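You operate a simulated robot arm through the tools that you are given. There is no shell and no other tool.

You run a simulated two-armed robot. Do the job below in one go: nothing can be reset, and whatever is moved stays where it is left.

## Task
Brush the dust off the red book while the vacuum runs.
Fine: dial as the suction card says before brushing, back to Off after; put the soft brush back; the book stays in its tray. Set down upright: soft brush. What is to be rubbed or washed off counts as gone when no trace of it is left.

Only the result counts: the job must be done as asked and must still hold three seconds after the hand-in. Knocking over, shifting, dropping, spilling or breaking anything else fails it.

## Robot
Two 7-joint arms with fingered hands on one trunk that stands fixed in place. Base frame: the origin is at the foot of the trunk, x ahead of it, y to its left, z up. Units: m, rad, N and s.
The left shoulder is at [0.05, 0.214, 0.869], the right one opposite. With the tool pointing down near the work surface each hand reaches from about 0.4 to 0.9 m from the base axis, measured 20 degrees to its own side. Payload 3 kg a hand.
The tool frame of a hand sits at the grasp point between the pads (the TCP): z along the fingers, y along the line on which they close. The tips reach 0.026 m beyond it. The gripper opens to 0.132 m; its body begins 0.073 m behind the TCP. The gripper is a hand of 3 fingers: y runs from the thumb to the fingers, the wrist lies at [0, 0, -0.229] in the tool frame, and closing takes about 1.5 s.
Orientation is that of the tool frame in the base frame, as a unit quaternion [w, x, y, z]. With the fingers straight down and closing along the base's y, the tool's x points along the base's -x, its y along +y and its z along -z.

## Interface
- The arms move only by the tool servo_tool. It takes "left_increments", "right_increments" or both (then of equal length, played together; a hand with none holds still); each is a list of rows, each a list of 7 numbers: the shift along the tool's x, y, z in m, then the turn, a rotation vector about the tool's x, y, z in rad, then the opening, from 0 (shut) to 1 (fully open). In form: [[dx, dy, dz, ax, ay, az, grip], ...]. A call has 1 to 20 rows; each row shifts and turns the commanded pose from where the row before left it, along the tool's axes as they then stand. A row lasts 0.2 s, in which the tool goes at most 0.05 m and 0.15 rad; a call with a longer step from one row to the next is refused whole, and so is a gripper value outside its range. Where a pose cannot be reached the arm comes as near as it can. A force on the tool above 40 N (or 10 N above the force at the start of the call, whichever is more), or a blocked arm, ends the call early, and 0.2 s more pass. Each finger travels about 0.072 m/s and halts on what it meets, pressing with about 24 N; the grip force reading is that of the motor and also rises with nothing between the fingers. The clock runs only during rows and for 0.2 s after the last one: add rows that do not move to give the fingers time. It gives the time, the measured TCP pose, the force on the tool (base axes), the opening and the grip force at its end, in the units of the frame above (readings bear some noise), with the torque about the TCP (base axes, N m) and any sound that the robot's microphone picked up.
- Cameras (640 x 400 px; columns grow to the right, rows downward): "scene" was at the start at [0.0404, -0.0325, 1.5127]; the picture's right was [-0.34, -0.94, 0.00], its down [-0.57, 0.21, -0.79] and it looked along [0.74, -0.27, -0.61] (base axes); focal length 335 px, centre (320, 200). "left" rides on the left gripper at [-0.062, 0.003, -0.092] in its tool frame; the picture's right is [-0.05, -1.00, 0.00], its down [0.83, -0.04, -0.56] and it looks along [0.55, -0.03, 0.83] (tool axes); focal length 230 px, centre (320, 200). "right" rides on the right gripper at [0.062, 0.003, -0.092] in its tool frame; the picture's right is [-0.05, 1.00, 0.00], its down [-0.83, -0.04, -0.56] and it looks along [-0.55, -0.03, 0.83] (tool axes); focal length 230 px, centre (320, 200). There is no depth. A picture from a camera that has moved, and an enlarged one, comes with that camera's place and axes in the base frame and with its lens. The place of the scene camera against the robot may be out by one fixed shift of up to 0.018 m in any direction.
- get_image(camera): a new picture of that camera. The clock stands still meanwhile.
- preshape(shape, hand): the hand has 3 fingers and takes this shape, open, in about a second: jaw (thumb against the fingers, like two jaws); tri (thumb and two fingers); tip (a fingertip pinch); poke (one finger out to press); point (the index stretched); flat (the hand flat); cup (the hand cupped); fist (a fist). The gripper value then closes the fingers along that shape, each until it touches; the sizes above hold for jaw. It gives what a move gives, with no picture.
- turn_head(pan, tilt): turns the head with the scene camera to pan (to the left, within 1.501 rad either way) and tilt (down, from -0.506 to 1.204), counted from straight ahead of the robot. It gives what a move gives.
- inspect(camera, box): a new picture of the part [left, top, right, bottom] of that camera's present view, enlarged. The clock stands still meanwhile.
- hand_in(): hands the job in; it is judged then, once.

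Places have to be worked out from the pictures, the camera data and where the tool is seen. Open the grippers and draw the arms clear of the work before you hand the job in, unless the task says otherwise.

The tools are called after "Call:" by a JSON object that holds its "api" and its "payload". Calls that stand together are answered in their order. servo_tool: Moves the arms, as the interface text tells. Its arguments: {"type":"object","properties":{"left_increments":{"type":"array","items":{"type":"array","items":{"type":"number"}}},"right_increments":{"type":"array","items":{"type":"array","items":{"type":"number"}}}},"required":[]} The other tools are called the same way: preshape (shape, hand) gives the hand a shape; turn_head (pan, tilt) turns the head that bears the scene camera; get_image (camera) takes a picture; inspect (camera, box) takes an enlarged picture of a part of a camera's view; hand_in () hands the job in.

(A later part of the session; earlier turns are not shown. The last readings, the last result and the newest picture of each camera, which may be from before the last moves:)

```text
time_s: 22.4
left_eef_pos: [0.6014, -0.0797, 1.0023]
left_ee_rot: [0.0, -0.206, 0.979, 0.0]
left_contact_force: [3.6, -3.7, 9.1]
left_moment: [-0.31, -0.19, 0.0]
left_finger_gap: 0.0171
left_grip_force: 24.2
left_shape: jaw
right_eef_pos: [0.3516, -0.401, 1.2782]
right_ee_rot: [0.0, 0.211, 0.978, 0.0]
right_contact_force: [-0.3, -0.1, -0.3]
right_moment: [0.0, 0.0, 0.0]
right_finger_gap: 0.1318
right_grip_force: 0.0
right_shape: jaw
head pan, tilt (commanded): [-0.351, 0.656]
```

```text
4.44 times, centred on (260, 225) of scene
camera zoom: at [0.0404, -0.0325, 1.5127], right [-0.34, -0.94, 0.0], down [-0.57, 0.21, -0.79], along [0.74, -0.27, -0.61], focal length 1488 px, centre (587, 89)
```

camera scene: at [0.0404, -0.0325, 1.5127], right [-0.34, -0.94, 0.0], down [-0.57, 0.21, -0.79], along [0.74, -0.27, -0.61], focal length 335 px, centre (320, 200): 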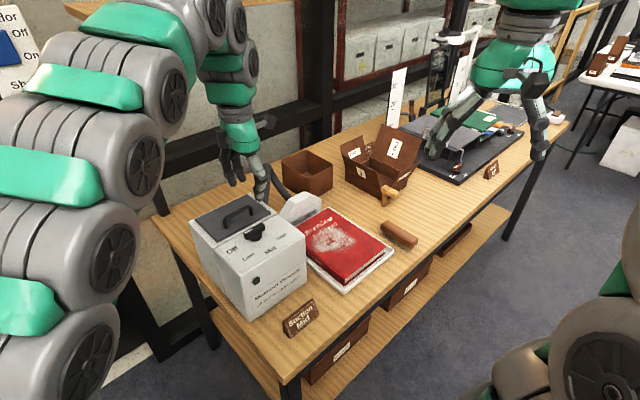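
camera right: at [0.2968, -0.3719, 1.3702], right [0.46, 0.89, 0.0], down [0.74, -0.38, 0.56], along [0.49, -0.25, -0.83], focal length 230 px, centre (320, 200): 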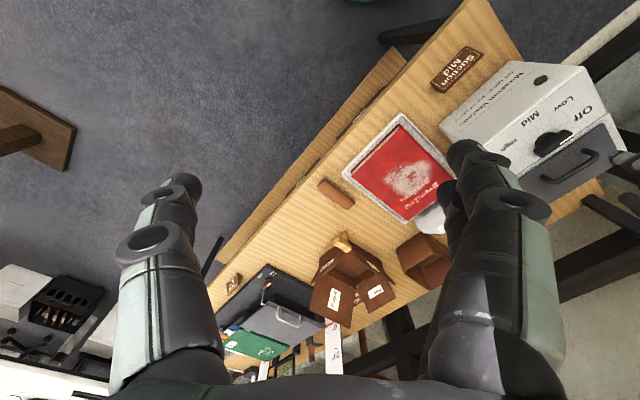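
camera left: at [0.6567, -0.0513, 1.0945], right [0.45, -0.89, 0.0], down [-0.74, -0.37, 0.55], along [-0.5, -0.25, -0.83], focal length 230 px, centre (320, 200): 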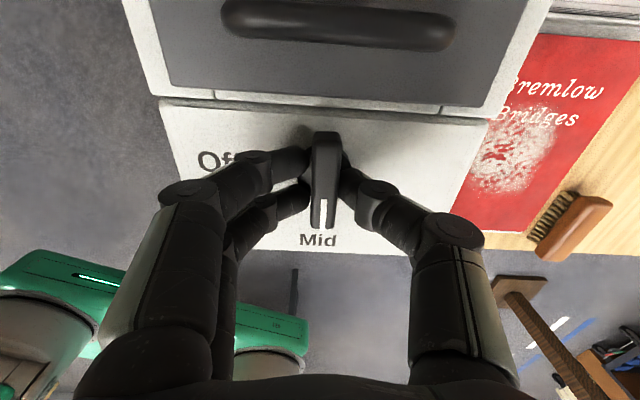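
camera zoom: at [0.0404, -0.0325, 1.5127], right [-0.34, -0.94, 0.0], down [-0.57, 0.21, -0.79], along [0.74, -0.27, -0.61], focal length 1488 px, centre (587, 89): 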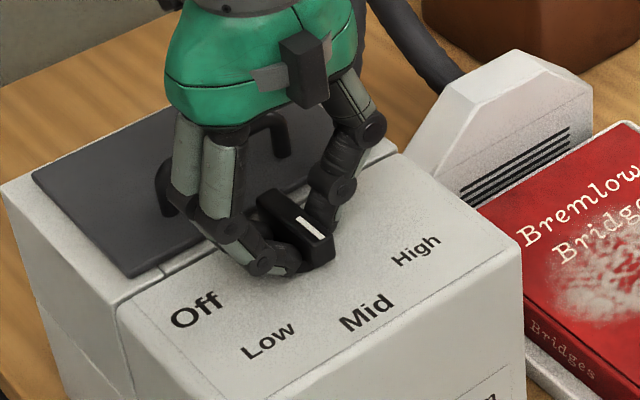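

The mark points at Mid. I release the knob, opening a little, and rise clear of it.

Call:
{"api": "servo_tool", "payload": {"left_increments": [[0, 0, 0, 0, 0, 0, 0.2], [0, 0, 0, 0, 0, 0, 0.35], [0, 0, 0, 0, 0, 0, 0.35], [0, 0, 0, 0, 0, 0, 0.35], [0, 0, -0.03, 0, 0, 0, 0.35], [0, 0, -0.04, 0, 0, 0, 0.35], [0, 0, -0.04, 0, 0, 0, 0.35], [0, 0, 0, 0, 0, 0, 0.35]]}}

Call:
{"api": "get_image", "payload": {"camera": "left"}}

Call:
{"api": "inspect", "payload": {"camera": "scene", "box": [200, 180, 320, 270]}}

```text
time_s: 24.2
left_eef_pos: [0.5983, -0.0788, 1.1133]
left_ee_rot: [0.0, -0.204, 0.979, 0.0]
left_contact_force: [0.8, -0.6, -0.3]
left_moment: [0.01, 0.0, 0.0]
left_finger_gap: 0.0456
left_grip_force: 0.1
left_shape: jaw
right_eef_pos: [0.3527, -0.4011, 1.2777]
right_ee_rot: [0.0, 0.21, 0.978, 0.001]
right_contact_force: [0.4, -0.2, -0.5]
right_moment: [-0.01, -0.01, 0.0]
right_finger_gap: 0.1318
right_grip_force: 0.0
right_shape: jaw
head pan, tilt (commanded): [-0.351, 0.656]
```

```text
taken
camera left: at [0.6544, -0.0507, 1.2047], right [0.45, -0.89, 0.0], down [-0.74, -0.37, 0.56], along [-0.5, -0.25, -0.83], focal length 230 px, centre (320, 200)
```

left: 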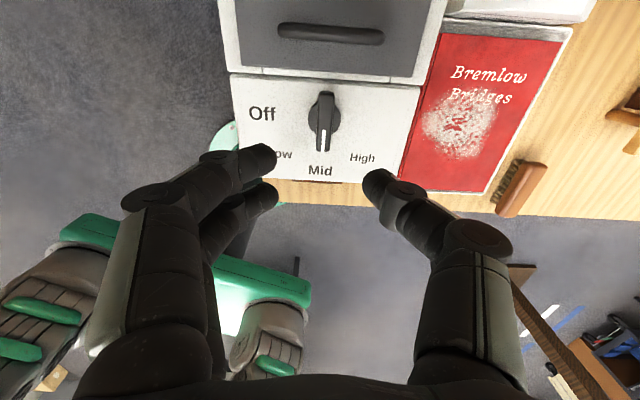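

```text
4.44 times, centred on (260, 225) of scene
camera zoom: at [0.0404, -0.0325, 1.5127], right [-0.34, -0.94, 0.0], down [-0.57, 0.21, -0.79], along [0.74, -0.27, -0.61], focal length 1488 px, centre (587, 89)
```

zoom: 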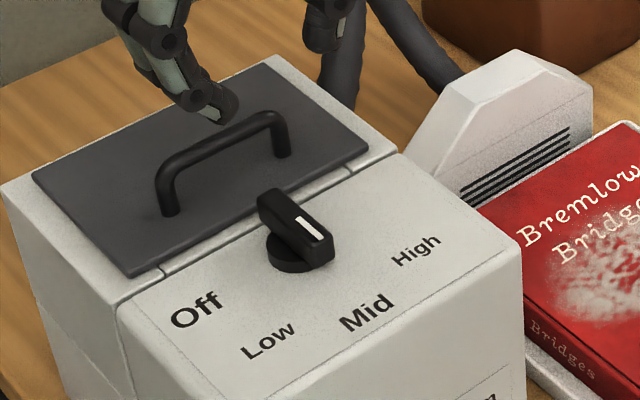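

The dial stays put. I'll check closely that it is on Mid, and whether the indicator on the vacuum's front has lit.

Call:
{"api": "inspect", "payload": {"camera": "left", "box": [220, 70, 420, 190]}}

Call:
{"api": "inspect", "payload": {"camera": "scene", "box": [200, 230, 320, 320]}}

Call:
{"api": "inspect", "payload": {"camera": "right", "box": [440, 40, 640, 200]}}

```text
3.20 times, centred on (320, 130) of left
camera zoom: at [0.6544, -0.0507, 1.2047], right [0.45, -0.89, 0.0], down [-0.74, -0.37, 0.56], along [-0.5, -0.25, -0.83], focal length 736 px, centre (320, 424)
```

zoom: 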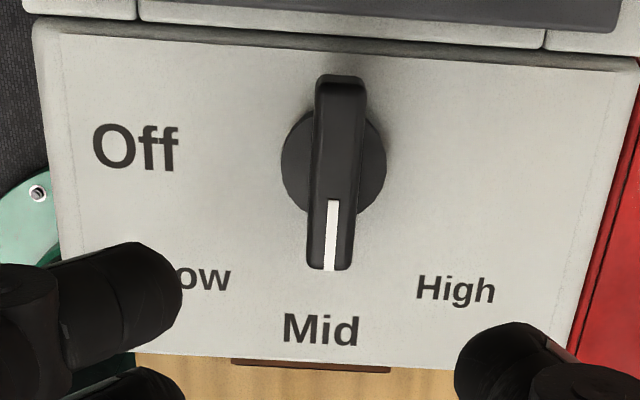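

```text
4.44 times, centred on (260, 275) of scene
camera zoom: at [0.0404, -0.0325, 1.5127], right [-0.34, -0.94, 0.0], down [-0.57, 0.21, -0.79], along [0.74, -0.27, -0.61], focal length 1488 px, centre (587, -133)
```

zoom: 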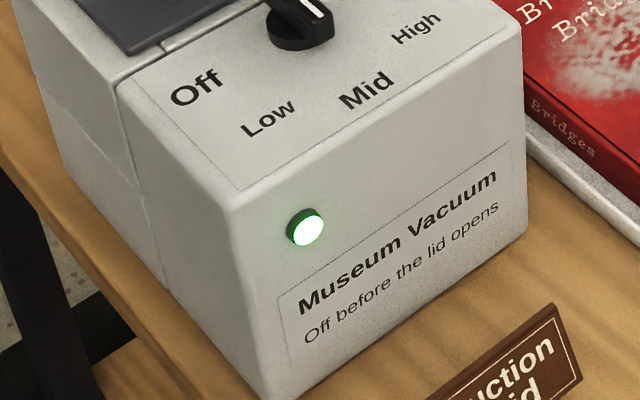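

```text
2.50 times, centred on (540, 120) of right
camera zoom: at [0.2968, -0.3719, 1.3702], right [0.46, 0.89, 0.0], down [0.74, -0.38, 0.56], along [0.49, -0.25, -0.83], focal length 575 px, centre (-230, 400)
```

zoom: 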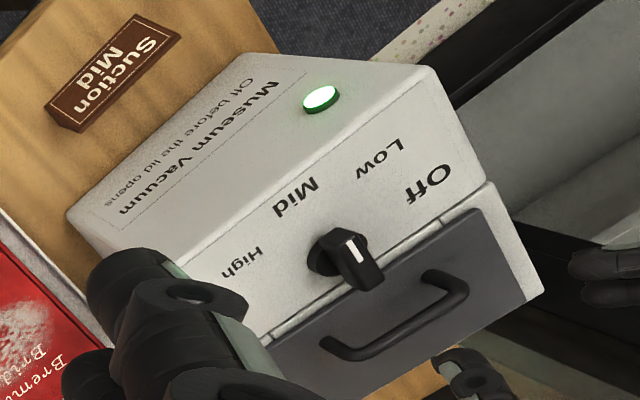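

The lamp is lit and the dial is on Mid. Now I examine the brush from both hand cameras to locate it and note its resting place.

Call:
{"api": "inspect", "payload": {"camera": "left", "box": [440, 100, 620, 240]}}

Call:
{"api": "inspect", "payload": {"camera": "right", "box": [290, 150, 390, 230]}}

Call:
{"api": "inspect", "payload": {"camera": "scene", "box": [350, 200, 450, 270]}}

```text
2.86 times, centred on (530, 170) of left
camera zoom: at [0.6544, -0.0507, 1.2047], right [0.45, -0.89, 0.0], down [-0.74, -0.37, 0.56], along [-0.5, -0.25, -0.83], focal length 657 px, centre (-280, 286)
```

zoom: 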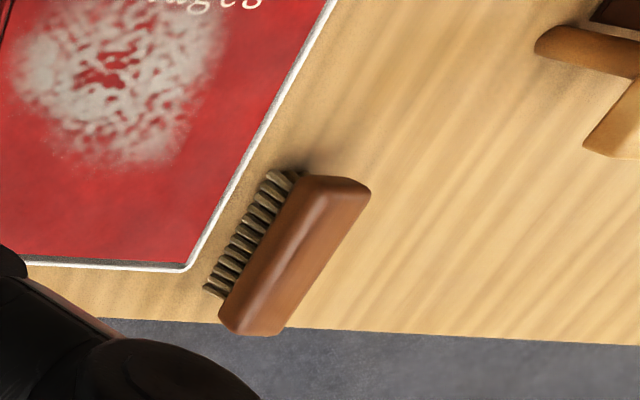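

```text
5.00 times, centred on (340, 190) of right
camera zoom: at [0.2968, -0.3719, 1.3702], right [0.46, 0.89, 0.0], down [0.74, -0.38, 0.56], along [0.49, -0.25, -0.83], focal length 1150 px, centre (220, 250)
```

zoom: 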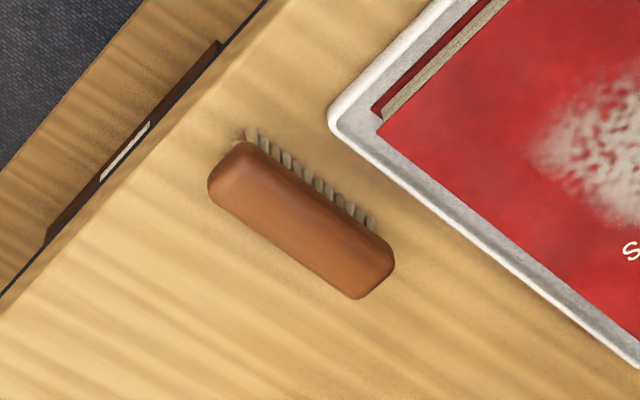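

```text
5.71 times, centred on (400, 235) of scene
camera zoom: at [0.0404, -0.0325, 1.5127], right [-0.34, -0.94, 0.0], down [-0.57, 0.21, -0.79], along [0.74, -0.27, -0.61], focal length 1913 px, centre (-137, 0)
```

zoom: 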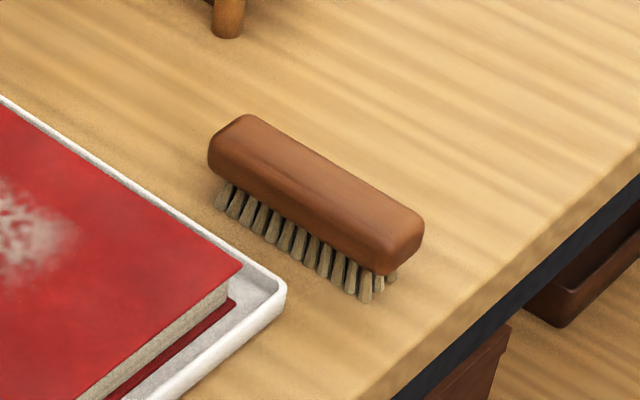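

Brush: block about 10 × 3 cm, long axis at about 20–22° in the base frame, centre near (0.62, -0.488), top at z ≈ 0.835. I'll retreat the left hand up-left, out of the way of the brushing, keeping its yaw for the later turn back.

Call:
{"api": "servo_tool", "payload": {"left_increments": [[0.0, 0.02, -0.03, 0, 0, 0, 0.35], [0.0065, 0.042, 0, 0, 0, 0, 0.35], [0.0065, 0.042, 0, 0, 0, 0, 0.35], [0.0065, 0.042, 0, 0, 0, 0, 0.35], [0.0065, 0.042, 0, 0, 0, 0, 0.35], [0.0065, 0.042, 0, 0, 0, 0, 0.35], [0.0065, 0.042, 0, 0, 0, 0, 0.35], [0.0065, 0.042, 0, 0, 0, 0, 0.35]]}}

Call:
{"api": "get_image", "payload": {"camera": "scene"}}

```text
time_s: 26.0
left_eef_pos: [0.4331, 0.1919, 1.1426]
left_ee_rot: [0.0, -0.205, 0.979, 0.0]
left_contact_force: [-0.5, 0.8, 0.1]
left_moment: [-0.01, 0.03, -0.01]
left_finger_gap: 0.046
left_grip_force: 0.0
left_shape: jaw
right_eef_pos: [0.3519, -0.4002, 1.2783]
right_ee_rot: [0.001, 0.211, 0.977, 0.0]
right_contact_force: [0.2, 0.2, -0.2]
right_moment: [0.01, -0.03, 0.01]
right_finger_gap: 0.1318
right_grip_force: 0.1
right_shape: jaw
head pan, tilt (commanded): [-0.351, 0.656]
```

```text
taken
camera scene: at [0.0404, -0.0325, 1.5127], right [-0.34, -0.94, 0.0], down [-0.57, 0.21, -0.79], along [0.74, -0.27, -0.61], focal length 335 px, centre (320, 200)
```

scene: 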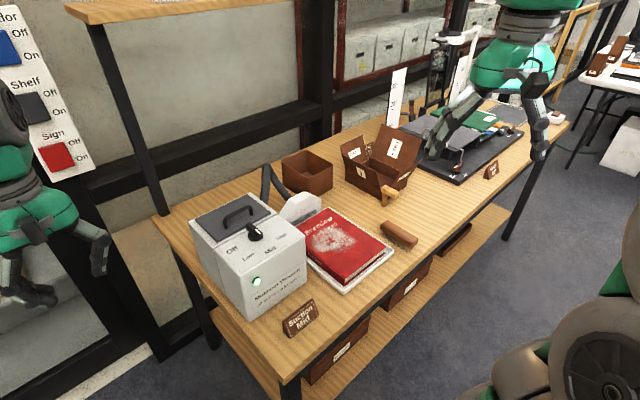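

Dial reads Mid, lamp lit, left hand clear. Now I turn the right hand so that its jaws close across the brush block and bring it above the brush at z ≈ 1.05.

Call:
{"api": "servo_tool", "payload": {"right_increments": [[0, 0, 0, 0, 0, -0.132, 1], [0, 0, 0, 0, 0, -0.132, 1], [0, 0, 0, 0, 0, -0.132, 1], [0, 0, 0, 0, 0, -0.132, 1], [0, 0, 0, 0, 0, -0.132, 1], [0, 0, 0, 0, 0, -0.132, 1], [-0.0271, -0.0225, 0.0285, 0, 0, 0, 1], [-0.0271, -0.0225, 0.0285, 0, 0, 0, 1], [-0.0271, -0.0225, 0.0285, 0, 0, 0, 1], [-0.0271, -0.0225, 0.0285, 0, 0, 0, 1], [-0.0271, -0.0225, 0.0285, 0, 0, 0, 0.6], [-0.0271, -0.0225, 0.0285, 0, 0, 0, 0.6], [-0.0271, -0.0225, 0.0285, 0, 0, 0, 0.6], [-0.0271, -0.0225, 0.0285, 0, 0, 0, 0.6], [0, 0, 0, 0, 0, 0, 0.6]]}}

Call:
{"api": "get_image", "payload": {"camera": "right"}}

Call:
{"api": "get_image", "payload": {"camera": "scene"}}

```text
time_s: 29.2
left_eef_pos: [0.4341, 0.1916, 1.1417]
left_ee_rot: [-0.001, -0.205, 0.979, 0.0]
left_contact_force: [0.3, 0.1, 0.2]
left_moment: [-0.03, 0.03, 0.0]
left_finger_gap: 0.0459
left_grip_force: 0.1
left_shape: jaw
right_eef_pos: [0.6195, -0.492, 1.0471]
right_ee_rot: [0.0, -0.183, 0.983, 0.0]
right_contact_force: [-0.5, -1.2, 0.8]
right_moment: [-0.01, 0.0, -0.04]
right_finger_gap: 0.0797
right_grip_force: 0.1
right_shape: jaw
head pan, tilt (commanded): [-0.351, 0.656]
```

```text
taken
camera right: at [0.5616, -0.5104, 1.1394], right [-0.31, 0.95, 0.0], down [0.79, 0.26, 0.56], along [0.53, 0.17, -0.83], focal length 230 px, centre (320, 200)
```

right: 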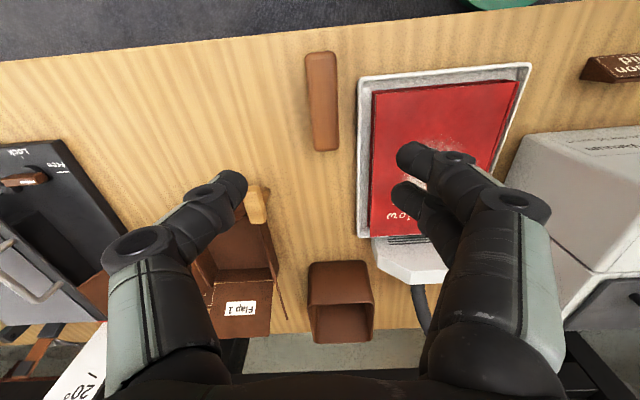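

```text
taken
camera scene: at [0.0404, -0.0325, 1.5127], right [-0.34, -0.94, 0.0], down [-0.57, 0.21, -0.79], along [0.74, -0.27, -0.61], focal length 335 px, centre (320, 200)
```

scene: 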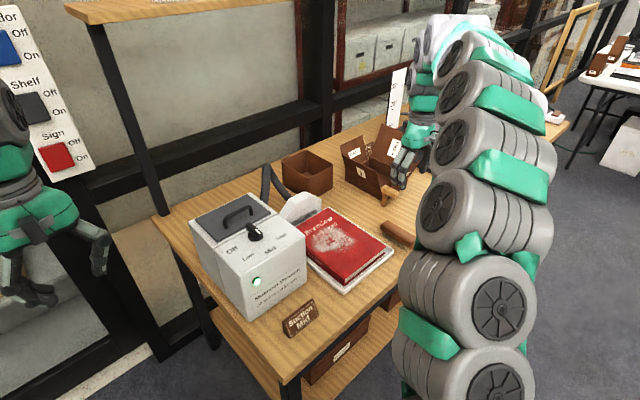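

The brush appears right below the hand. I'll enlarge to refine its centre, yaw and height against the earlier view.

Call:
{"api": "inspect", "payload": {"camera": "right", "box": [250, 40, 390, 160]}}

Call:
{"api": "inspect", "payload": {"camera": "right", "box": [350, 50, 550, 250]}}

```text
3.33 times, centred on (320, 100) of right
camera zoom: at [0.5616, -0.5104, 1.1394], right [-0.31, 0.95, 0.0], down [0.79, 0.26, 0.56], along [0.53, 0.17, -0.83], focal length 767 px, centre (320, 533)
```

zoom: 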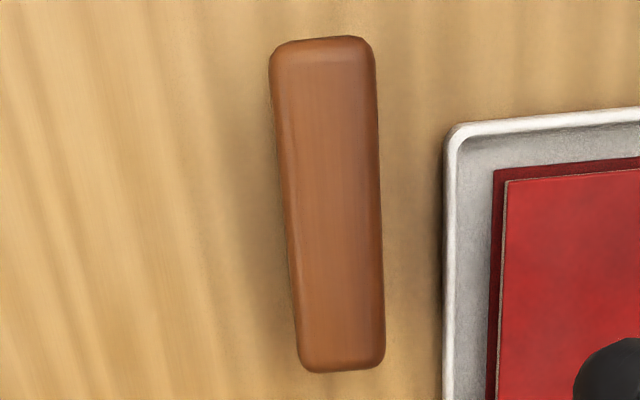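

```text
2.00 times, centred on (450, 150) of right
camera zoom: at [0.5616, -0.5104, 1.1394], right [-0.31, 0.95, 0.0], down [0.79, 0.26, 0.56], along [0.53, 0.17, -0.83], focal length 460 px, centre (60, 300)
```

zoom: 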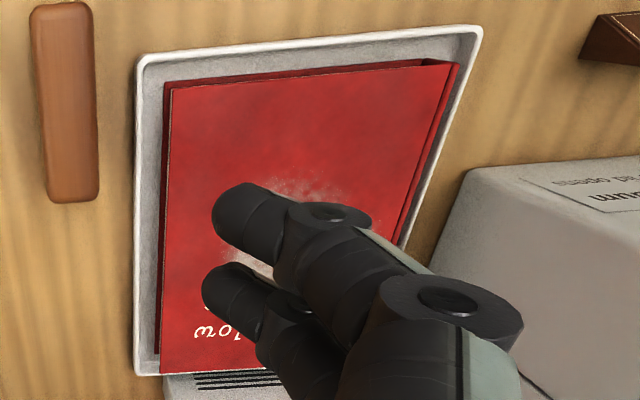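

Refined: brush centre (0.620, -0.487), axis at 22.4°, top z ≈ 0.83; tray rim is at z ≈ 0.805 and 4.7 cm beside the brush axis. I centre the hand, set the jaws to about 5 cm and go down to z 0.90 for a check.

Call:
{"api": "servo_tool", "payload": {"right_increments": [[-0.0024, 0.0048, 0, 0, 0, -0.022, 0.37], [0, 0, 0.037, 0, 0, 0, 0.37], [0, 0, 0.037, 0, 0, 0, 0.37], [0, 0, 0.037, 0, 0, 0, 0.37], [0, 0, 0.036, 0, 0, 0, 0.37], [0, 0, 0, 0, 0, 0, 0.37]]}}

Call:
{"api": "get_image", "payload": {"camera": "right"}}

Call:
{"api": "inspect", "payload": {"camera": "scene", "box": [340, 150, 460, 260]}}

```text
time_s: 30.6
left_eef_pos: [0.4345, 0.1917, 1.1425]
left_ee_rot: [0.0, -0.205, 0.979, 0.0]
left_contact_force: [-0.4, -1.1, 0.1]
left_moment: [-0.01, -0.03, -0.03]
left_finger_gap: 0.0459
left_grip_force: 0.1
left_shape: jaw
right_eef_pos: [0.6189, -0.4867, 0.9026]
right_ee_rot: [0.0, -0.195, 0.981, 0.0]
right_contact_force: [0.3, 0.3, -0.1]
right_moment: [0.0, -0.01, 0.01]
right_finger_gap: 0.0493
right_grip_force: 0.0
right_shape: jaw
head pan, tilt (commanded): [-0.351, 0.656]
```

```text
taken
camera right: at [0.5612, -0.5064, 0.9941], right [-0.33, 0.94, 0.0], down [0.78, 0.28, 0.56], along [0.52, 0.18, -0.83], focal length 230 px, centre (320, 200)
```

right: 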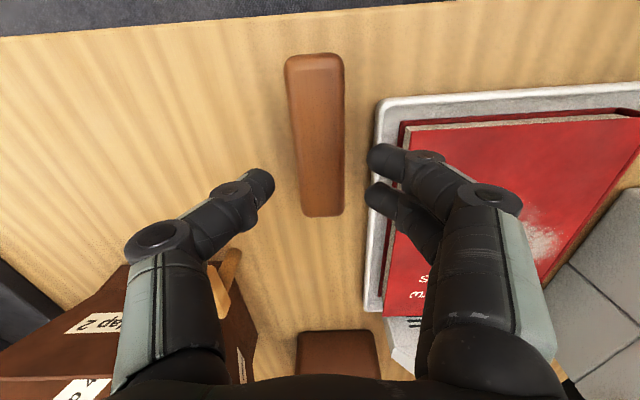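

```text
3.64 times, centred on (400, 205) of scene
camera zoom: at [0.0404, -0.0325, 1.5127], right [-0.34, -0.94, 0.0], down [-0.57, 0.21, -0.79], along [0.74, -0.27, -0.61], focal length 1217 px, centre (29, 182)
```

zoom: 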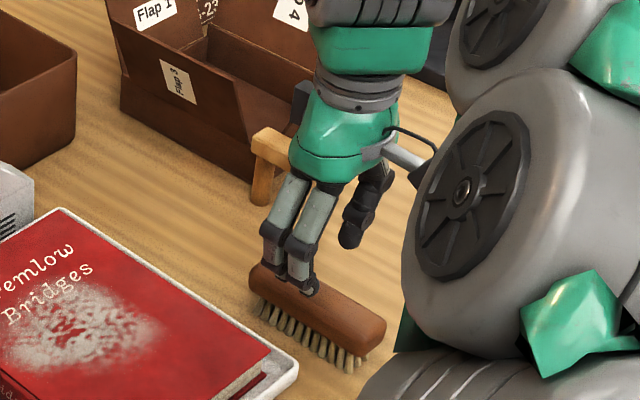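

Centred well. The finger joints will pass close to the book's edge (top z ≈ 0.827), so I narrow the jaws to about 4.2 cm and then descend to z ≈ 0.842 gently.

Call:
{"api": "servo_tool", "payload": {"right_increments": [[0, 0, 0, 0, 0, 0, 0.32], [0, 0, 0.02, 0, 0, 0, 0.32], [0, 0, 0.02, 0, 0, 0, 0.32], [0, 0, 0, 0, 0, 0, 0.32]]}}

Call:
{"api": "get_image", "payload": {"camera": "right"}}

Call:
{"api": "inspect", "payload": {"camera": "scene", "box": [350, 180, 450, 260]}}

```text
time_s: 31.6
left_eef_pos: [0.4343, 0.1917, 1.1421]
left_ee_rot: [-0.001, -0.205, 0.979, 0.0]
left_contact_force: [0.2, 0.1, -0.1]
left_moment: [-0.04, -0.01, 0.0]
left_finger_gap: 0.0459
left_grip_force: 0.1
left_shape: jaw
right_eef_pos: [0.6195, -0.4853, 0.8616]
right_ee_rot: [0.0, -0.193, 0.981, 0.0]
right_contact_force: [0.6, -0.4, 0.9]
right_moment: [-0.02, 0.0, 0.01]
right_finger_gap: 0.0427
right_grip_force: 0.0
right_shape: jaw
head pan, tilt (commanded): [-0.351, 0.656]
```

```text
taken
camera right: at [0.5606, -0.5058, 0.9545], right [-0.33, 0.94, 0.0], down [0.78, 0.28, 0.56], along [0.52, 0.18, -0.83], focal length 230 px, centre (320, 200)
```

right: 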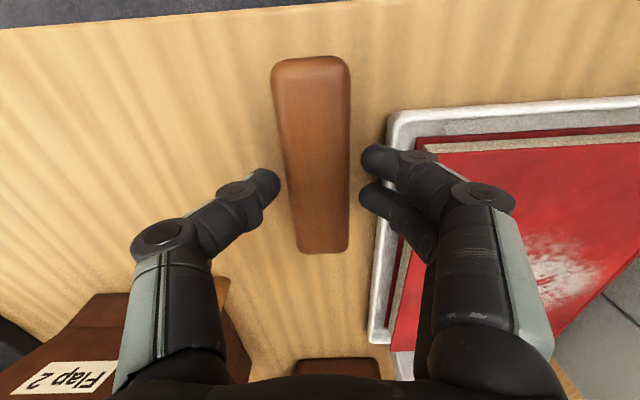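

```text
5.00 times, centred on (400, 220) of scene
camera zoom: at [0.0404, -0.0325, 1.5127], right [-0.34, -0.94, 0.0], down [-0.57, 0.21, -0.79], along [0.74, -0.27, -0.61], focal length 1674 px, centre (-80, 100)
```

zoom: 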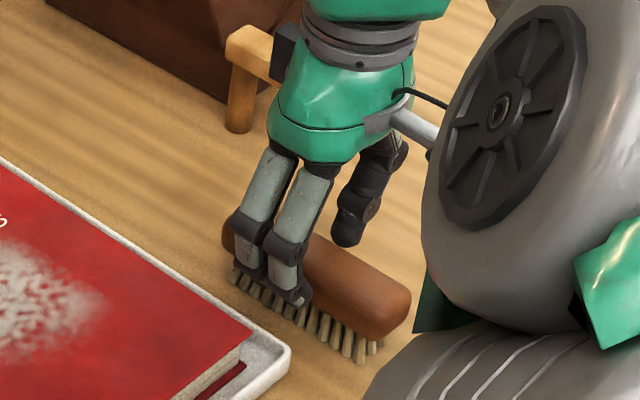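

The jaws straddle the block symmetrically with no contact. I go down the last 2 cm and close.

Call:
{"api": "servo_tool", "payload": {"right_increments": [[0, 0, 0.01, 0, 0, 0, 0.32], [0, 0, 0.01, 0, 0, 0, 0.32], [0, 0, 0, 0, 0, 0, 0.32]]}}

Call:
{"api": "get_image", "payload": {"camera": "right"}}

Call:
{"api": "inspect", "payload": {"camera": "scene", "box": [350, 180, 450, 260]}}

```text
time_s: 32.4
left_eef_pos: [0.4357, 0.1917, 1.1409]
left_ee_rot: [0.001, -0.205, 0.979, 0.0]
left_contact_force: [0.1, 0.3, -0.1]
left_moment: [0.0, -0.02, 0.0]
left_finger_gap: 0.0458
left_grip_force: 0.0
left_shape: jaw
right_eef_pos: [0.6191, -0.485, 0.8411]
right_ee_rot: [0.0, -0.194, 0.981, 0.0]
right_contact_force: [-0.7, -0.2, -0.2]
right_moment: [0.01, 0.04, 0.0]
right_finger_gap: 0.0426
right_grip_force: 0.0
right_shape: jaw
head pan, tilt (commanded): [-0.351, 0.656]
```

```text
taken
camera right: at [0.5605, -0.5048, 0.9344], right [-0.33, 0.94, 0.0], down [0.78, 0.28, 0.55], along [0.52, 0.18, -0.83], focal length 230 px, centre (320, 200)
```

right: 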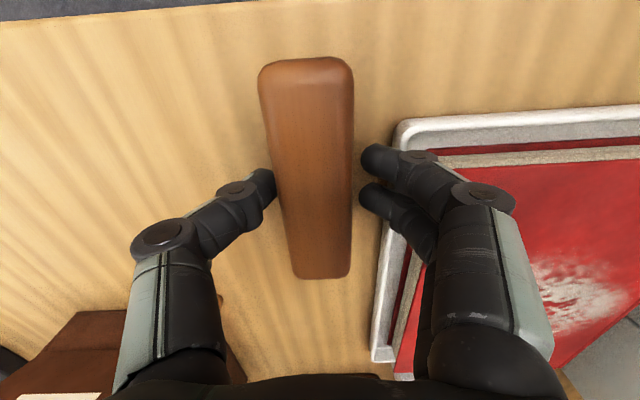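

```text
5.00 times, centred on (400, 220) of scene
camera zoom: at [0.0404, -0.0325, 1.5127], right [-0.34, -0.94, 0.0], down [-0.57, 0.21, -0.79], along [0.74, -0.27, -0.61], focal length 1674 px, centre (-80, 100)
```

zoom: 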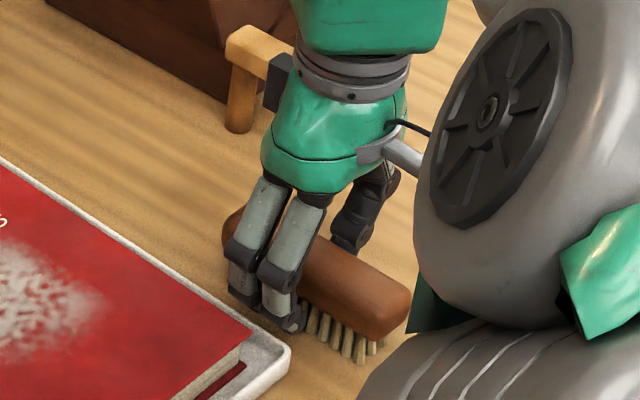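

Good position with no force. Closing the jaws on the block now.

Call:
{"api": "servo_tool", "payload": {"right_increments": [[0, 0, 0, 0, 0, 0, 0.24], [0, 0, 0, 0, 0, 0, 0.15], [0, 0, 0, 0, 0, 0, 0.0], [0, 0, 0, 0, 0, 0, 0.0], [0, 0, 0, 0, 0, 0, 0.0], [0, 0, 0, 0, 0, 0, 0.0]]}}

Call:
{"api": "get_image", "payload": {"camera": "right"}}

Call:
{"api": "inspect", "payload": {"camera": "scene", "box": [350, 180, 450, 260]}}

```text
time_s: 33.8
left_eef_pos: [0.4334, 0.1909, 1.1415]
left_ee_rot: [0.0, -0.204, 0.979, 0.001]
left_contact_force: [0.9, -0.9, 0.1]
left_moment: [0.0, 0.02, 0.02]
left_finger_gap: 0.0457
left_grip_force: 0.0
left_shape: jaw
right_eef_pos: [0.6201, -0.4848, 0.8412]
right_ee_rot: [0.0, -0.194, 0.981, 0.0]
right_contact_force: [-0.3, 0.3, 0.5]
right_moment: [-0.01, 0.0, -0.01]
right_finger_gap: 0.0302
right_grip_force: 24.2
right_shape: jaw
head pan, tilt (commanded): [-0.351, 0.656]
```

```text
taken
camera right: at [0.5606, -0.5048, 0.9343], right [-0.33, 0.94, 0.0], down [0.78, 0.28, 0.56], along [0.52, 0.18, -0.83], focal length 230 px, centre (320, 200)
```

right: 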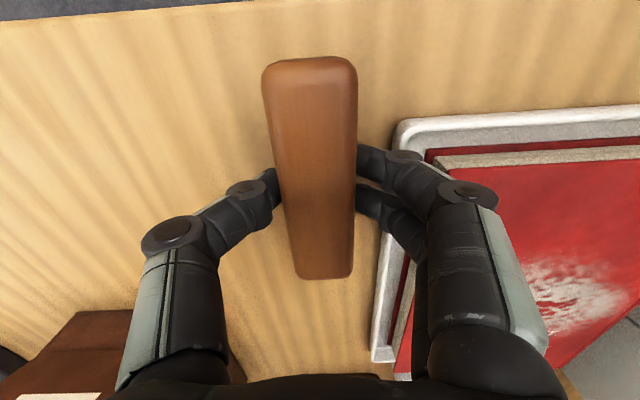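

```text
5.00 times, centred on (400, 220) of scene
camera zoom: at [0.0404, -0.0325, 1.5127], right [-0.34, -0.94, 0.0], down [-0.57, 0.21, -0.79], along [0.74, -0.27, -0.61], focal length 1674 px, centre (-80, 100)
```

zoom: 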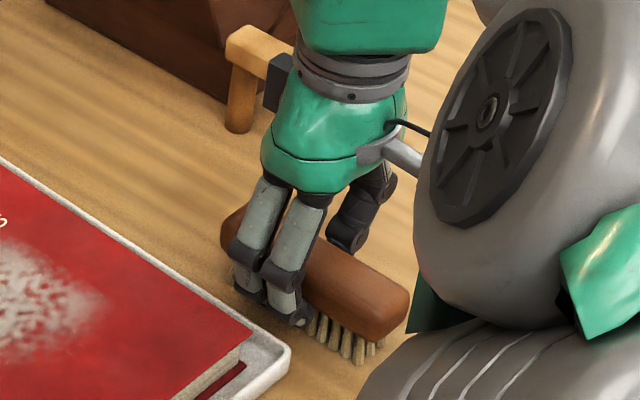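

Gripped at 30 mm. Resting reference for putting it back: TCP (0.620, -0.485, 0.841), same yaw. I lift it 9 cm slowly.

Call:
{"api": "servo_tool", "payload": {"right_increments": [[0, 0, -0.01, 0, 0, 0, 0.0], [0, 0, -0.02, 0, 0, 0, 0.0], [0, 0, -0.03, 0, 0, 0, 0.0], [0, 0, -0.03, 0, 0, 0, 0.0], [0, 0, 0, 0, 0, 0, 0.0]]}}

Call:
{"api": "get_image", "payload": {"camera": "right"}}

Call:
{"api": "inspect", "payload": {"camera": "scene", "box": [300, 130, 460, 270]}}

```text
time_s: 35.0
left_eef_pos: [0.4339, 0.1914, 1.1429]
left_ee_rot: [0.0, -0.204, 0.979, 0.0]
left_contact_force: [-0.3, -0.5, 0.5]
left_moment: [-0.03, 0.02, 0.0]
left_finger_gap: 0.046
left_grip_force: 0.2
left_shape: jaw
right_eef_pos: [0.6182, -0.4842, 0.9328]
right_ee_rot: [0.0, -0.194, 0.981, 0.0]
right_contact_force: [-0.5, -0.3, -1.0]
right_moment: [-0.02, -0.02, 0.0]
right_finger_gap: 0.0304
right_grip_force: 23.8
right_shape: jaw
head pan, tilt (commanded): [-0.351, 0.656]
```

```text
taken
camera right: at [0.5602, -0.5045, 1.0267], right [-0.33, 0.94, 0.0], down [0.78, 0.28, 0.56], along [0.52, 0.18, -0.83], focal length 230 px, centre (320, 200)
```

right: 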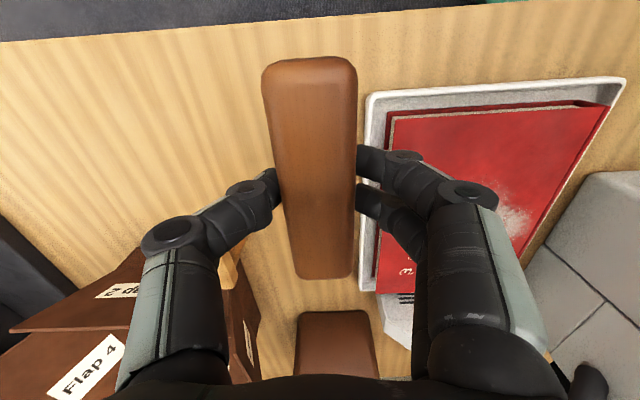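

```text
2.86 times, centred on (380, 200) of scene
camera zoom: at [0.0404, -0.0325, 1.5127], right [-0.34, -0.94, 0.0], down [-0.57, 0.21, -0.79], along [0.74, -0.27, -0.61], focal length 956 px, centre (149, 200)
```

zoom: 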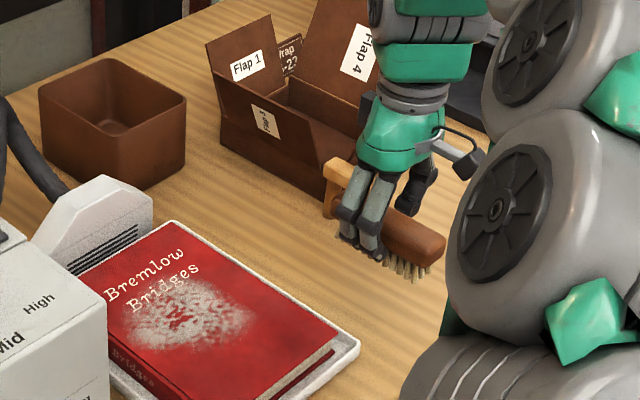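

Brush held steady, unchanged in the hand. Before brushing I check the surroundings of the book: the vacuum's wall and the nozzle at the book's far end.

Call:
{"api": "inspect", "payload": {"camera": "scene", "box": [260, 170, 400, 290]}}

Call:
{"api": "inspect", "payload": {"camera": "right", "box": [350, 60, 640, 380]}}

Call:
{"api": "get_image", "payload": {"camera": "left"}}

```text
3.33 times, centred on (330, 230) of scene
camera zoom: at [0.0404, -0.0325, 1.5127], right [-0.34, -0.94, 0.0], down [-0.57, 0.21, -0.79], along [0.74, -0.27, -0.61], focal length 1116 px, centre (287, 100)
```

zoom: 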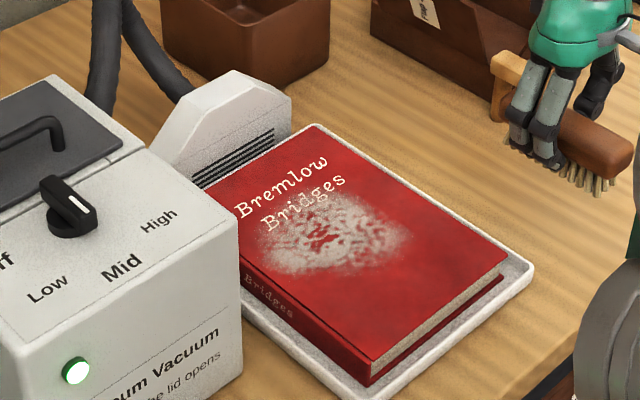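

```text
1.25 times, centred on (495, 220) of right
camera zoom: at [0.5602, -0.5045, 1.0267], right [-0.33, 0.94, 0.0], down [0.78, 0.28, 0.56], along [0.52, 0.18, -0.83], focal length 288 px, centre (101, 175)
```

zoom: 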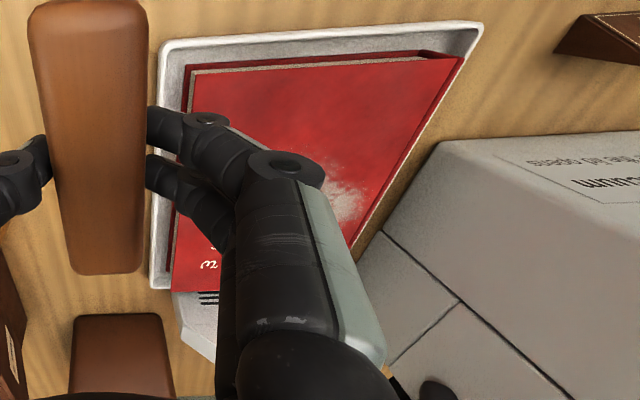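

```text
taken
camera left: at [0.4893, 0.2198, 1.234], right [0.45, -0.89, 0.0], down [-0.74, -0.37, 0.56], along [-0.5, -0.25, -0.83], focal length 230 px, centre (320, 200)
```

left: 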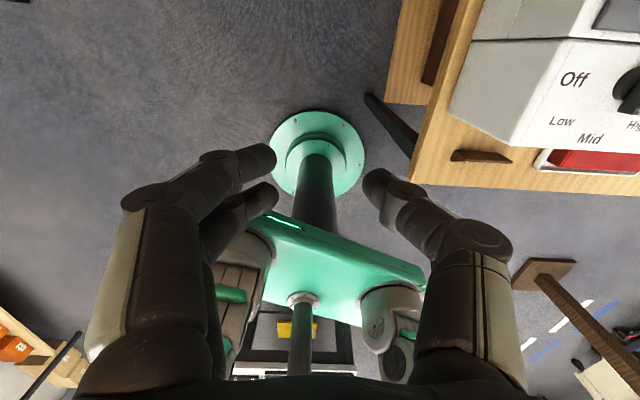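

The book spans about 0.24 × 0.17 m with the dust patch (radius ≈ 5–6 cm) near (0.662, -0.30); the vacuum wall is about 13 cm beside it. To keep the fingers away from the vacuum I'll carry the brush above the patch and turn it so its length lies across the book, fingers towards the far end.

Call:
{"api": "servo_tool", "payload": {"right_increments": [[-0.0222, 0.0308, -0.012, 0, 0, 0, 0.0], [-0.0222, 0.0308, -0.012, 0, 0, 0, 0.0], [-0.0222, 0.0308, -0.012, 0, 0, 0, 0.0], [-0.0222, 0.0308, -0.012, 0, 0, 0, 0.0], [-0.0222, 0.0308, -0.012, 0, 0, 0, 0.0], [0, 0, 0, 0, 0, 0.1428, 0.0], [0, 0, 0, 0, 0, 0.1428, 0.0], [0, 0, 0, 0, 0, 0.1428, 0.0], [0, 0, 0, 0, 0, 0.1428, 0.0], [0, 0, 0, 0, 0, 0.1428, 0.0], [0, 0, 0, 0, 0, 0.1428, 0.0], [0, 0, 0, 0, 0, 0.1428, 0.0], [0, 0, 0, 0, 0, 0.1428, 0.0], [0, 0, 0, 0, 0, 0.1428, 0.0], [0, 0, 0, 0, 0, 0.1428, 0.0], [0, 0, 0, 0, 0, 0.1428, 0.0], [0, 0, 0, 0, 0, 0, 0.0]]}}

Call:
{"api": "get_image", "payload": {"camera": "right"}}

Call:
{"api": "get_image", "payload": {"camera": "scene"}}

```text
time_s: 38.6
left_eef_pos: [0.4343, 0.1917, 1.1419]
left_ee_rot: [0.0, -0.206, 0.979, 0.0]
left_contact_force: [0.3, 0.3, -0.4]
left_moment: [-0.02, 0.01, -0.01]
left_finger_gap: 0.0455
left_grip_force: 0.1
left_shape: jaw
right_eef_pos: [0.6621, -0.3004, 0.9937]
right_ee_rot: [0.001, 0.557, 0.83, 0.0]
right_contact_force: [-0.4, -0.1, -0.5]
right_moment: [-0.03, -0.01, 0.01]
right_finger_gap: 0.0303
right_grip_force: 23.9
right_shape: jaw
head pan, tilt (commanded): [-0.351, 0.656]
```

```text
taken
camera right: at [0.6428, -0.2418, 1.0853], right [0.94, 0.33, 0.0], down [0.27, -0.78, 0.56], along [0.18, -0.52, -0.83], focal length 230 px, centre (320, 200)
```

right: 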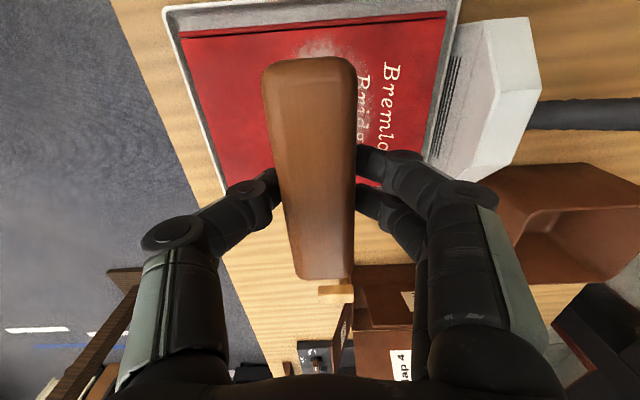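

```text
taken
camera scene: at [0.0404, -0.0325, 1.5127], right [-0.34, -0.94, 0.0], down [-0.57, 0.21, -0.79], along [0.74, -0.27, -0.61], focal length 335 px, centre (320, 200)
```

scene: 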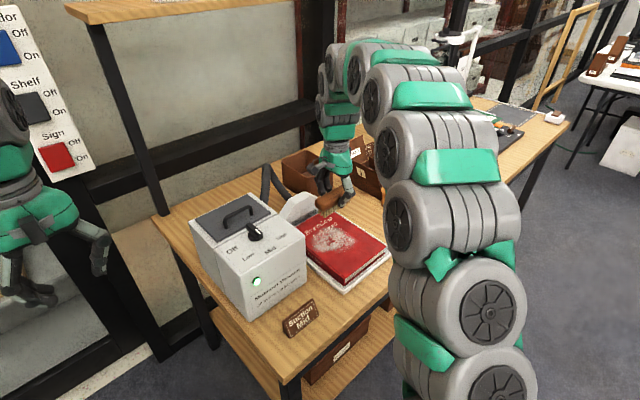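

The yaw worked and nothing is near the fingers. I now go to the start of the first lane, at the robot-side edge of the dust and slightly to the vacuum side, and lower to z ≈ 0.90, still above the book.

Call:
{"api": "servo_tool", "payload": {"right_increments": [[0.0131, -0.0359, 0, 0, 0, 0, 0.0], [0.0131, -0.0359, 0, 0, 0, 0, 0.0], [0, 0, 0.03, 0, 0, 0, 0.0], [0, 0, 0.03, 0, 0, 0, 0.0], [0, 0, 0.03, 0, 0, 0, 0.0], [0, 0, 0, 0, 0, 0, 0.0]]}}

Call:
{"api": "get_image", "payload": {"camera": "right"}}

Call:
{"api": "inspect", "payload": {"camera": "scene", "box": [260, 160, 400, 290]}}

```text
time_s: 40.0
left_eef_pos: [0.4348, 0.1923, 1.1425]
left_ee_rot: [0.0, -0.204, 0.979, 0.0]
left_contact_force: [-0.3, 0.1, 0.4]
left_moment: [0.02, 0.01, 0.01]
left_finger_gap: 0.0459
left_grip_force: 0.1
left_shape: jaw
right_eef_pos: [0.5864, -0.3032, 0.9044]
right_ee_rot: [0.0, 0.556, 0.831, 0.0]
right_contact_force: [-0.1, -0.4, 0.2]
right_moment: [0.0, -0.01, -0.03]
right_finger_gap: 0.0299
right_grip_force: 24.0
right_shape: jaw
head pan, tilt (commanded): [-0.351, 0.656]
```

```text
taken
camera right: at [0.5657, -0.2443, 0.9966], right [0.94, 0.33, 0.0], down [0.28, -0.78, 0.56], along [0.18, -0.52, -0.83], focal length 230 px, centre (320, 200)
```

right: 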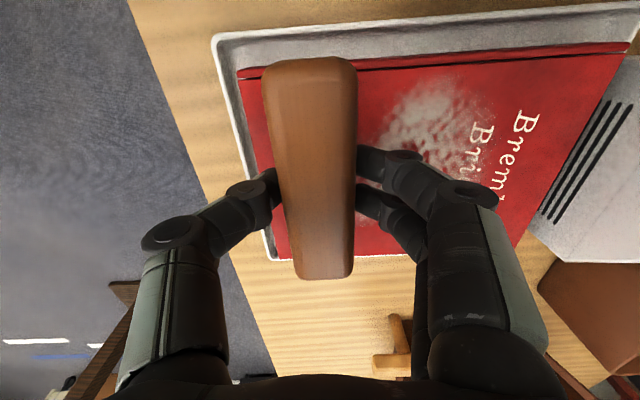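

```text
3.08 times, centred on (330, 225) of scene
camera zoom: at [0.0404, -0.0325, 1.5127], right [-0.34, -0.94, 0.0], down [-0.57, 0.21, -0.79], along [0.74, -0.27, -0.61], focal length 1030 px, centre (289, 123)
```

zoom: 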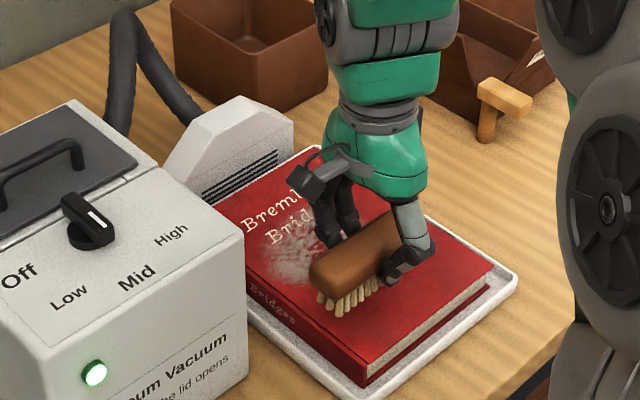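

The bristles hover just above the book, near the patch's edge. I descend in small steps, watching for first contact.

Call:
{"api": "servo_tool", "payload": {"right_increments": [[0, 0, 0.006, 0, 0, 0, 0.0], [0, 0, 0.006, 0, 0, 0, 0.0], [0, 0, 0, 0, 0, 0, 0.0]]}}

Call:
{"api": "inspect", "payload": {"camera": "scene", "box": [310, 210, 390, 270]}}

```text
time_s: 40.8
left_eef_pos: [0.4339, 0.1918, 1.1421]
left_ee_rot: [0.0, -0.204, 0.979, 0.0]
left_contact_force: [0.8, -0.6, 0.5]
left_moment: [0.0, 0.0, 0.02]
left_finger_gap: 0.0461
left_grip_force: 0.1
left_shape: jaw
right_eef_pos: [0.5863, -0.3038, 0.8912]
right_ee_rot: [0.0, 0.556, 0.831, -0.001]
right_contact_force: [-0.9, 0.0, -1.1]
right_moment: [0.0, -0.05, 0.02]
right_finger_gap: 0.03
right_grip_force: 24.0
right_shape: jaw
head pan, tilt (commanded): [-0.351, 0.656]
```

```text
6.67 times, centred on (350, 240) of scene
camera zoom: at [0.0404, -0.0325, 1.5127], right [-0.34, -0.94, 0.0], down [-0.57, 0.21, -0.79], along [0.74, -0.27, -0.61], focal length 2232 px, centre (120, -67)
```

zoom: 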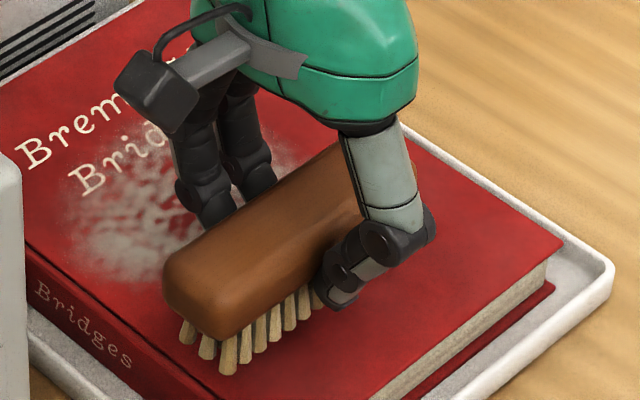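

No contact yet. Down 2 × 3 mm more.

Call:
{"api": "servo_tool", "payload": {"right_increments": [[0, 0, 0.003, 0, 0, 0, 0.0], [0, 0, 0.003, 0, 0, 0, 0.0], [0, 0, 0, 0, 0, 0, 0.0]]}}

Call:
{"api": "inspect", "payload": {"camera": "scene", "box": [310, 210, 390, 270]}}

```text
time_s: 41.6
left_eef_pos: [0.4332, 0.1916, 1.1409]
left_ee_rot: [0.0, -0.205, 0.979, 0.0]
left_contact_force: [0.4, -1.3, -0.2]
left_moment: [0.0, 0.01, 0.01]
left_finger_gap: 0.0458
left_grip_force: 0.0
left_shape: jaw
right_eef_pos: [0.586, -0.3036, 0.8849]
right_ee_rot: [0.0, 0.556, 0.831, 0.0]
right_contact_force: [0.4, -0.2, -0.7]
right_moment: [-0.01, -0.03, -0.01]
right_finger_gap: 0.0301
right_grip_force: 23.9
right_shape: jaw
head pan, tilt (commanded): [-0.351, 0.656]
```

```text
6.67 times, centred on (350, 240) of scene
camera zoom: at [0.0404, -0.0325, 1.5127], right [-0.34, -0.94, 0.0], down [-0.57, 0.21, -0.79], along [0.74, -0.27, -0.61], focal length 2232 px, centre (120, -67)
```

zoom: 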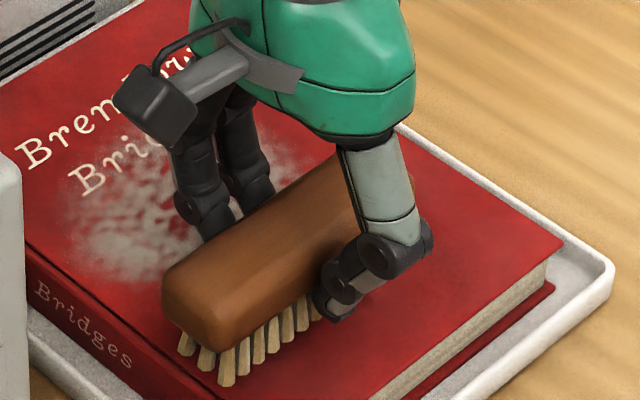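

Still no contact at z 0.885. Down 2 × 2.5 mm.

Call:
{"api": "servo_tool", "payload": {"right_increments": [[0, 0, 0.0025, 0, 0, 0, 0.0], [0, 0, 0.0025, 0, 0, 0, 0.0], [0, 0, 0, 0, 0, 0, 0.0]]}}

Call:
{"api": "inspect", "payload": {"camera": "scene", "box": [310, 210, 390, 270]}}

```text
time_s: 42.4
left_eef_pos: [0.4336, 0.1926, 1.1416]
left_ee_rot: [0.0, -0.204, 0.979, 0.0]
left_contact_force: [-0.3, 0.1, -0.2]
left_moment: [-0.02, -0.03, -0.03]
left_finger_gap: 0.046
left_grip_force: 0.1
left_shape: jaw
right_eef_pos: [0.5868, -0.3033, 0.8792]
right_ee_rot: [0.0, 0.556, 0.831, 0.0]
right_contact_force: [0.1, -0.6, -1.7]
right_moment: [0.0, -0.04, 0.0]
right_finger_gap: 0.0305
right_grip_force: 24.4
right_shape: jaw
head pan, tilt (commanded): [-0.351, 0.656]
```

```text
6.67 times, centred on (350, 240) of scene
camera zoom: at [0.0404, -0.0325, 1.5127], right [-0.34, -0.94, 0.0], down [-0.57, 0.21, -0.79], along [0.74, -0.27, -0.61], focal length 2232 px, centre (120, -67)
```

zoom: 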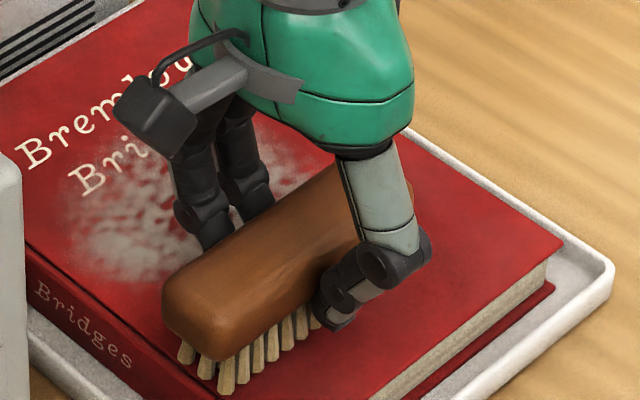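

No contact yet at 0.879. Down another 5 mm.

Call:
{"api": "servo_tool", "payload": {"right_increments": [[0, 0, 0.0025, 0, 0, 0, 0.0], [0, 0, 0.0025, 0, 0, 0, 0.0], [0, 0, 0, 0, 0, 0, 0.0]]}}

Call:
{"api": "inspect", "payload": {"camera": "scene", "box": [310, 220, 390, 280]}}

```text
time_s: 43.2
left_eef_pos: [0.4344, 0.1912, 1.1412]
left_ee_rot: [0.0, -0.204, 0.979, 0.0]
left_contact_force: [-0.5, 0.0, 0.0]
left_moment: [-0.03, 0.01, 0.01]
left_finger_gap: 0.0458
left_grip_force: 0.0
left_shape: jaw
right_eef_pos: [0.5865, -0.303, 0.8761]
right_ee_rot: [0.001, 0.557, 0.831, 0.0]
right_contact_force: [-1.3, 1.0, 7.5]
right_moment: [0.07, 0.03, -0.01]
right_finger_gap: 0.0304
right_grip_force: 23.9
right_shape: jaw
head pan, tilt (commanded): [-0.351, 0.656]
```

```text
6.67 times, centred on (350, 250) of scene
camera zoom: at [0.0403, -0.0324, 1.5128], right [-0.34, -0.94, 0.0], down [-0.57, 0.21, -0.79], along [0.74, -0.27, -0.61], focal length 2232 px, centre (120, -133)
```

zoom: 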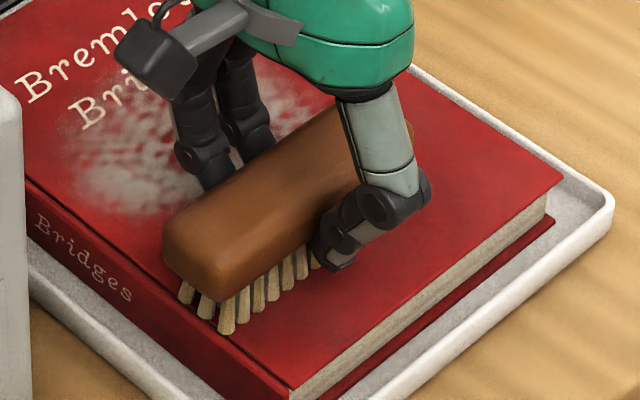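

First contact, 7.5 N at z ≈ 0.876. I ease off 1 mm for a light press and stroke slowly towards the far end (nozzle) over the patch.

Call:
{"api": "servo_tool", "payload": {"right_increments": [[0, 0, -0.001, 0, 0, 0, 0.0], [0, 0.01, 0, 0, 0, 0, 0.0], [0, 0.01, 0, 0, 0, 0, 0.0], [0, 0.01, 0, 0, 0, 0, 0.0], [0, 0.01, 0, 0, 0, 0, 0.0], [0, 0, 0, 0, 0, 0, 0.0]]}}

Call:
{"api": "inspect", "payload": {"camera": "scene", "box": [270, 180, 400, 290]}}

Call:
{"api": "get_image", "payload": {"camera": "right"}}

```text
time_s: 44.6
left_eef_pos: [0.4338, 0.1917, 1.1415]
left_ee_rot: [-0.001, -0.205, 0.979, 0.0]
left_contact_force: [-0.7, -0.4, 0.3]
left_moment: [-0.04, -0.02, 0.0]
left_finger_gap: 0.0459
left_grip_force: 0.2
left_shape: jaw
right_eef_pos: [0.6251, -0.2879, 0.8756]
right_ee_rot: [0.0, 0.556, 0.831, -0.001]
right_contact_force: [-0.8, 0.3, -0.1]
right_moment: [0.0, 0.01, -0.02]
right_finger_gap: 0.0304
right_grip_force: 24.5
right_shape: jaw
head pan, tilt (commanded): [-0.351, 0.656]
```

```text
3.64 times, centred on (335, 235) of scene
camera zoom: at [0.0404, -0.0325, 1.5127], right [-0.34, -0.94, 0.0], down [-0.57, 0.21, -0.79], along [0.74, -0.27, -0.61], focal length 1217 px, centre (266, 73)
```

zoom: 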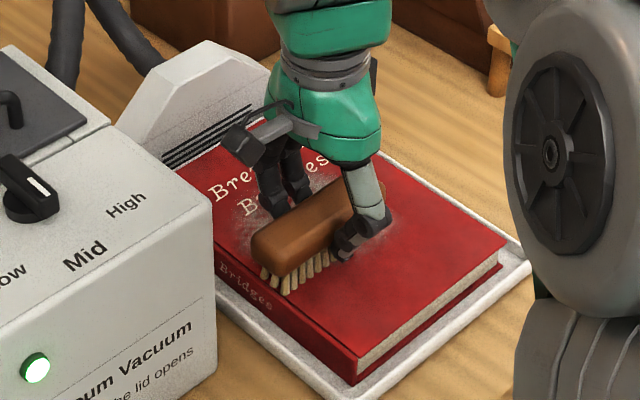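

```text
taken
camera right: at [0.604, -0.23, 0.9685], right [0.94, 0.33, 0.0], down [0.28, -0.78, 0.56], along [0.18, -0.52, -0.83], focal length 230 px, centre (320, 200)
```

right: 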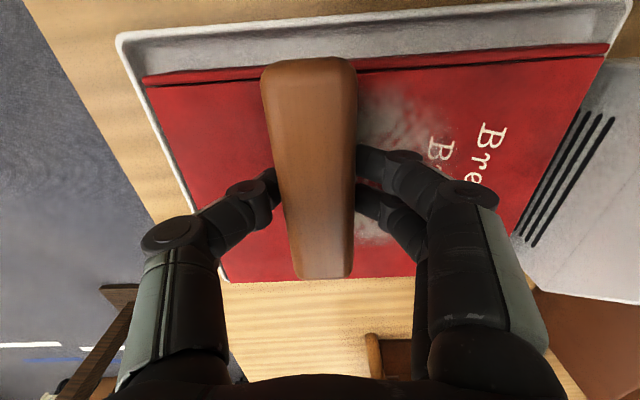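

The force has faded to zero, so contact may be lost. I press down 1.5 mm and carry the stroke on.

Call:
{"api": "servo_tool", "payload": {"right_increments": [[0, 0, 0.0015, 0, 0, 0, 0.0], [0, 0, 0, 0, 0, 0, 0.0]]}}

```text
time_s: 45.2
left_eef_pos: [0.4345, 0.1918, 1.1416]
left_ee_rot: [0.0, -0.203, 0.979, 0.0]
left_contact_force: [0.0, 0.7, 0.1]
left_moment: [-0.05, -0.01, 0.03]
left_finger_gap: 0.046
left_grip_force: 0.0
left_shape: jaw
right_eef_pos: [0.6245, -0.2878, 0.8745]
right_ee_rot: [0.001, 0.556, 0.831, 0.001]
right_contact_force: [0.2, -0.5, 16.1]
right_moment: [-0.03, -0.06, -0.05]
right_finger_gap: 0.0305
right_grip_force: 23.9
right_shape: jaw
head pan, tilt (commanded): [-0.351, 0.656]
```

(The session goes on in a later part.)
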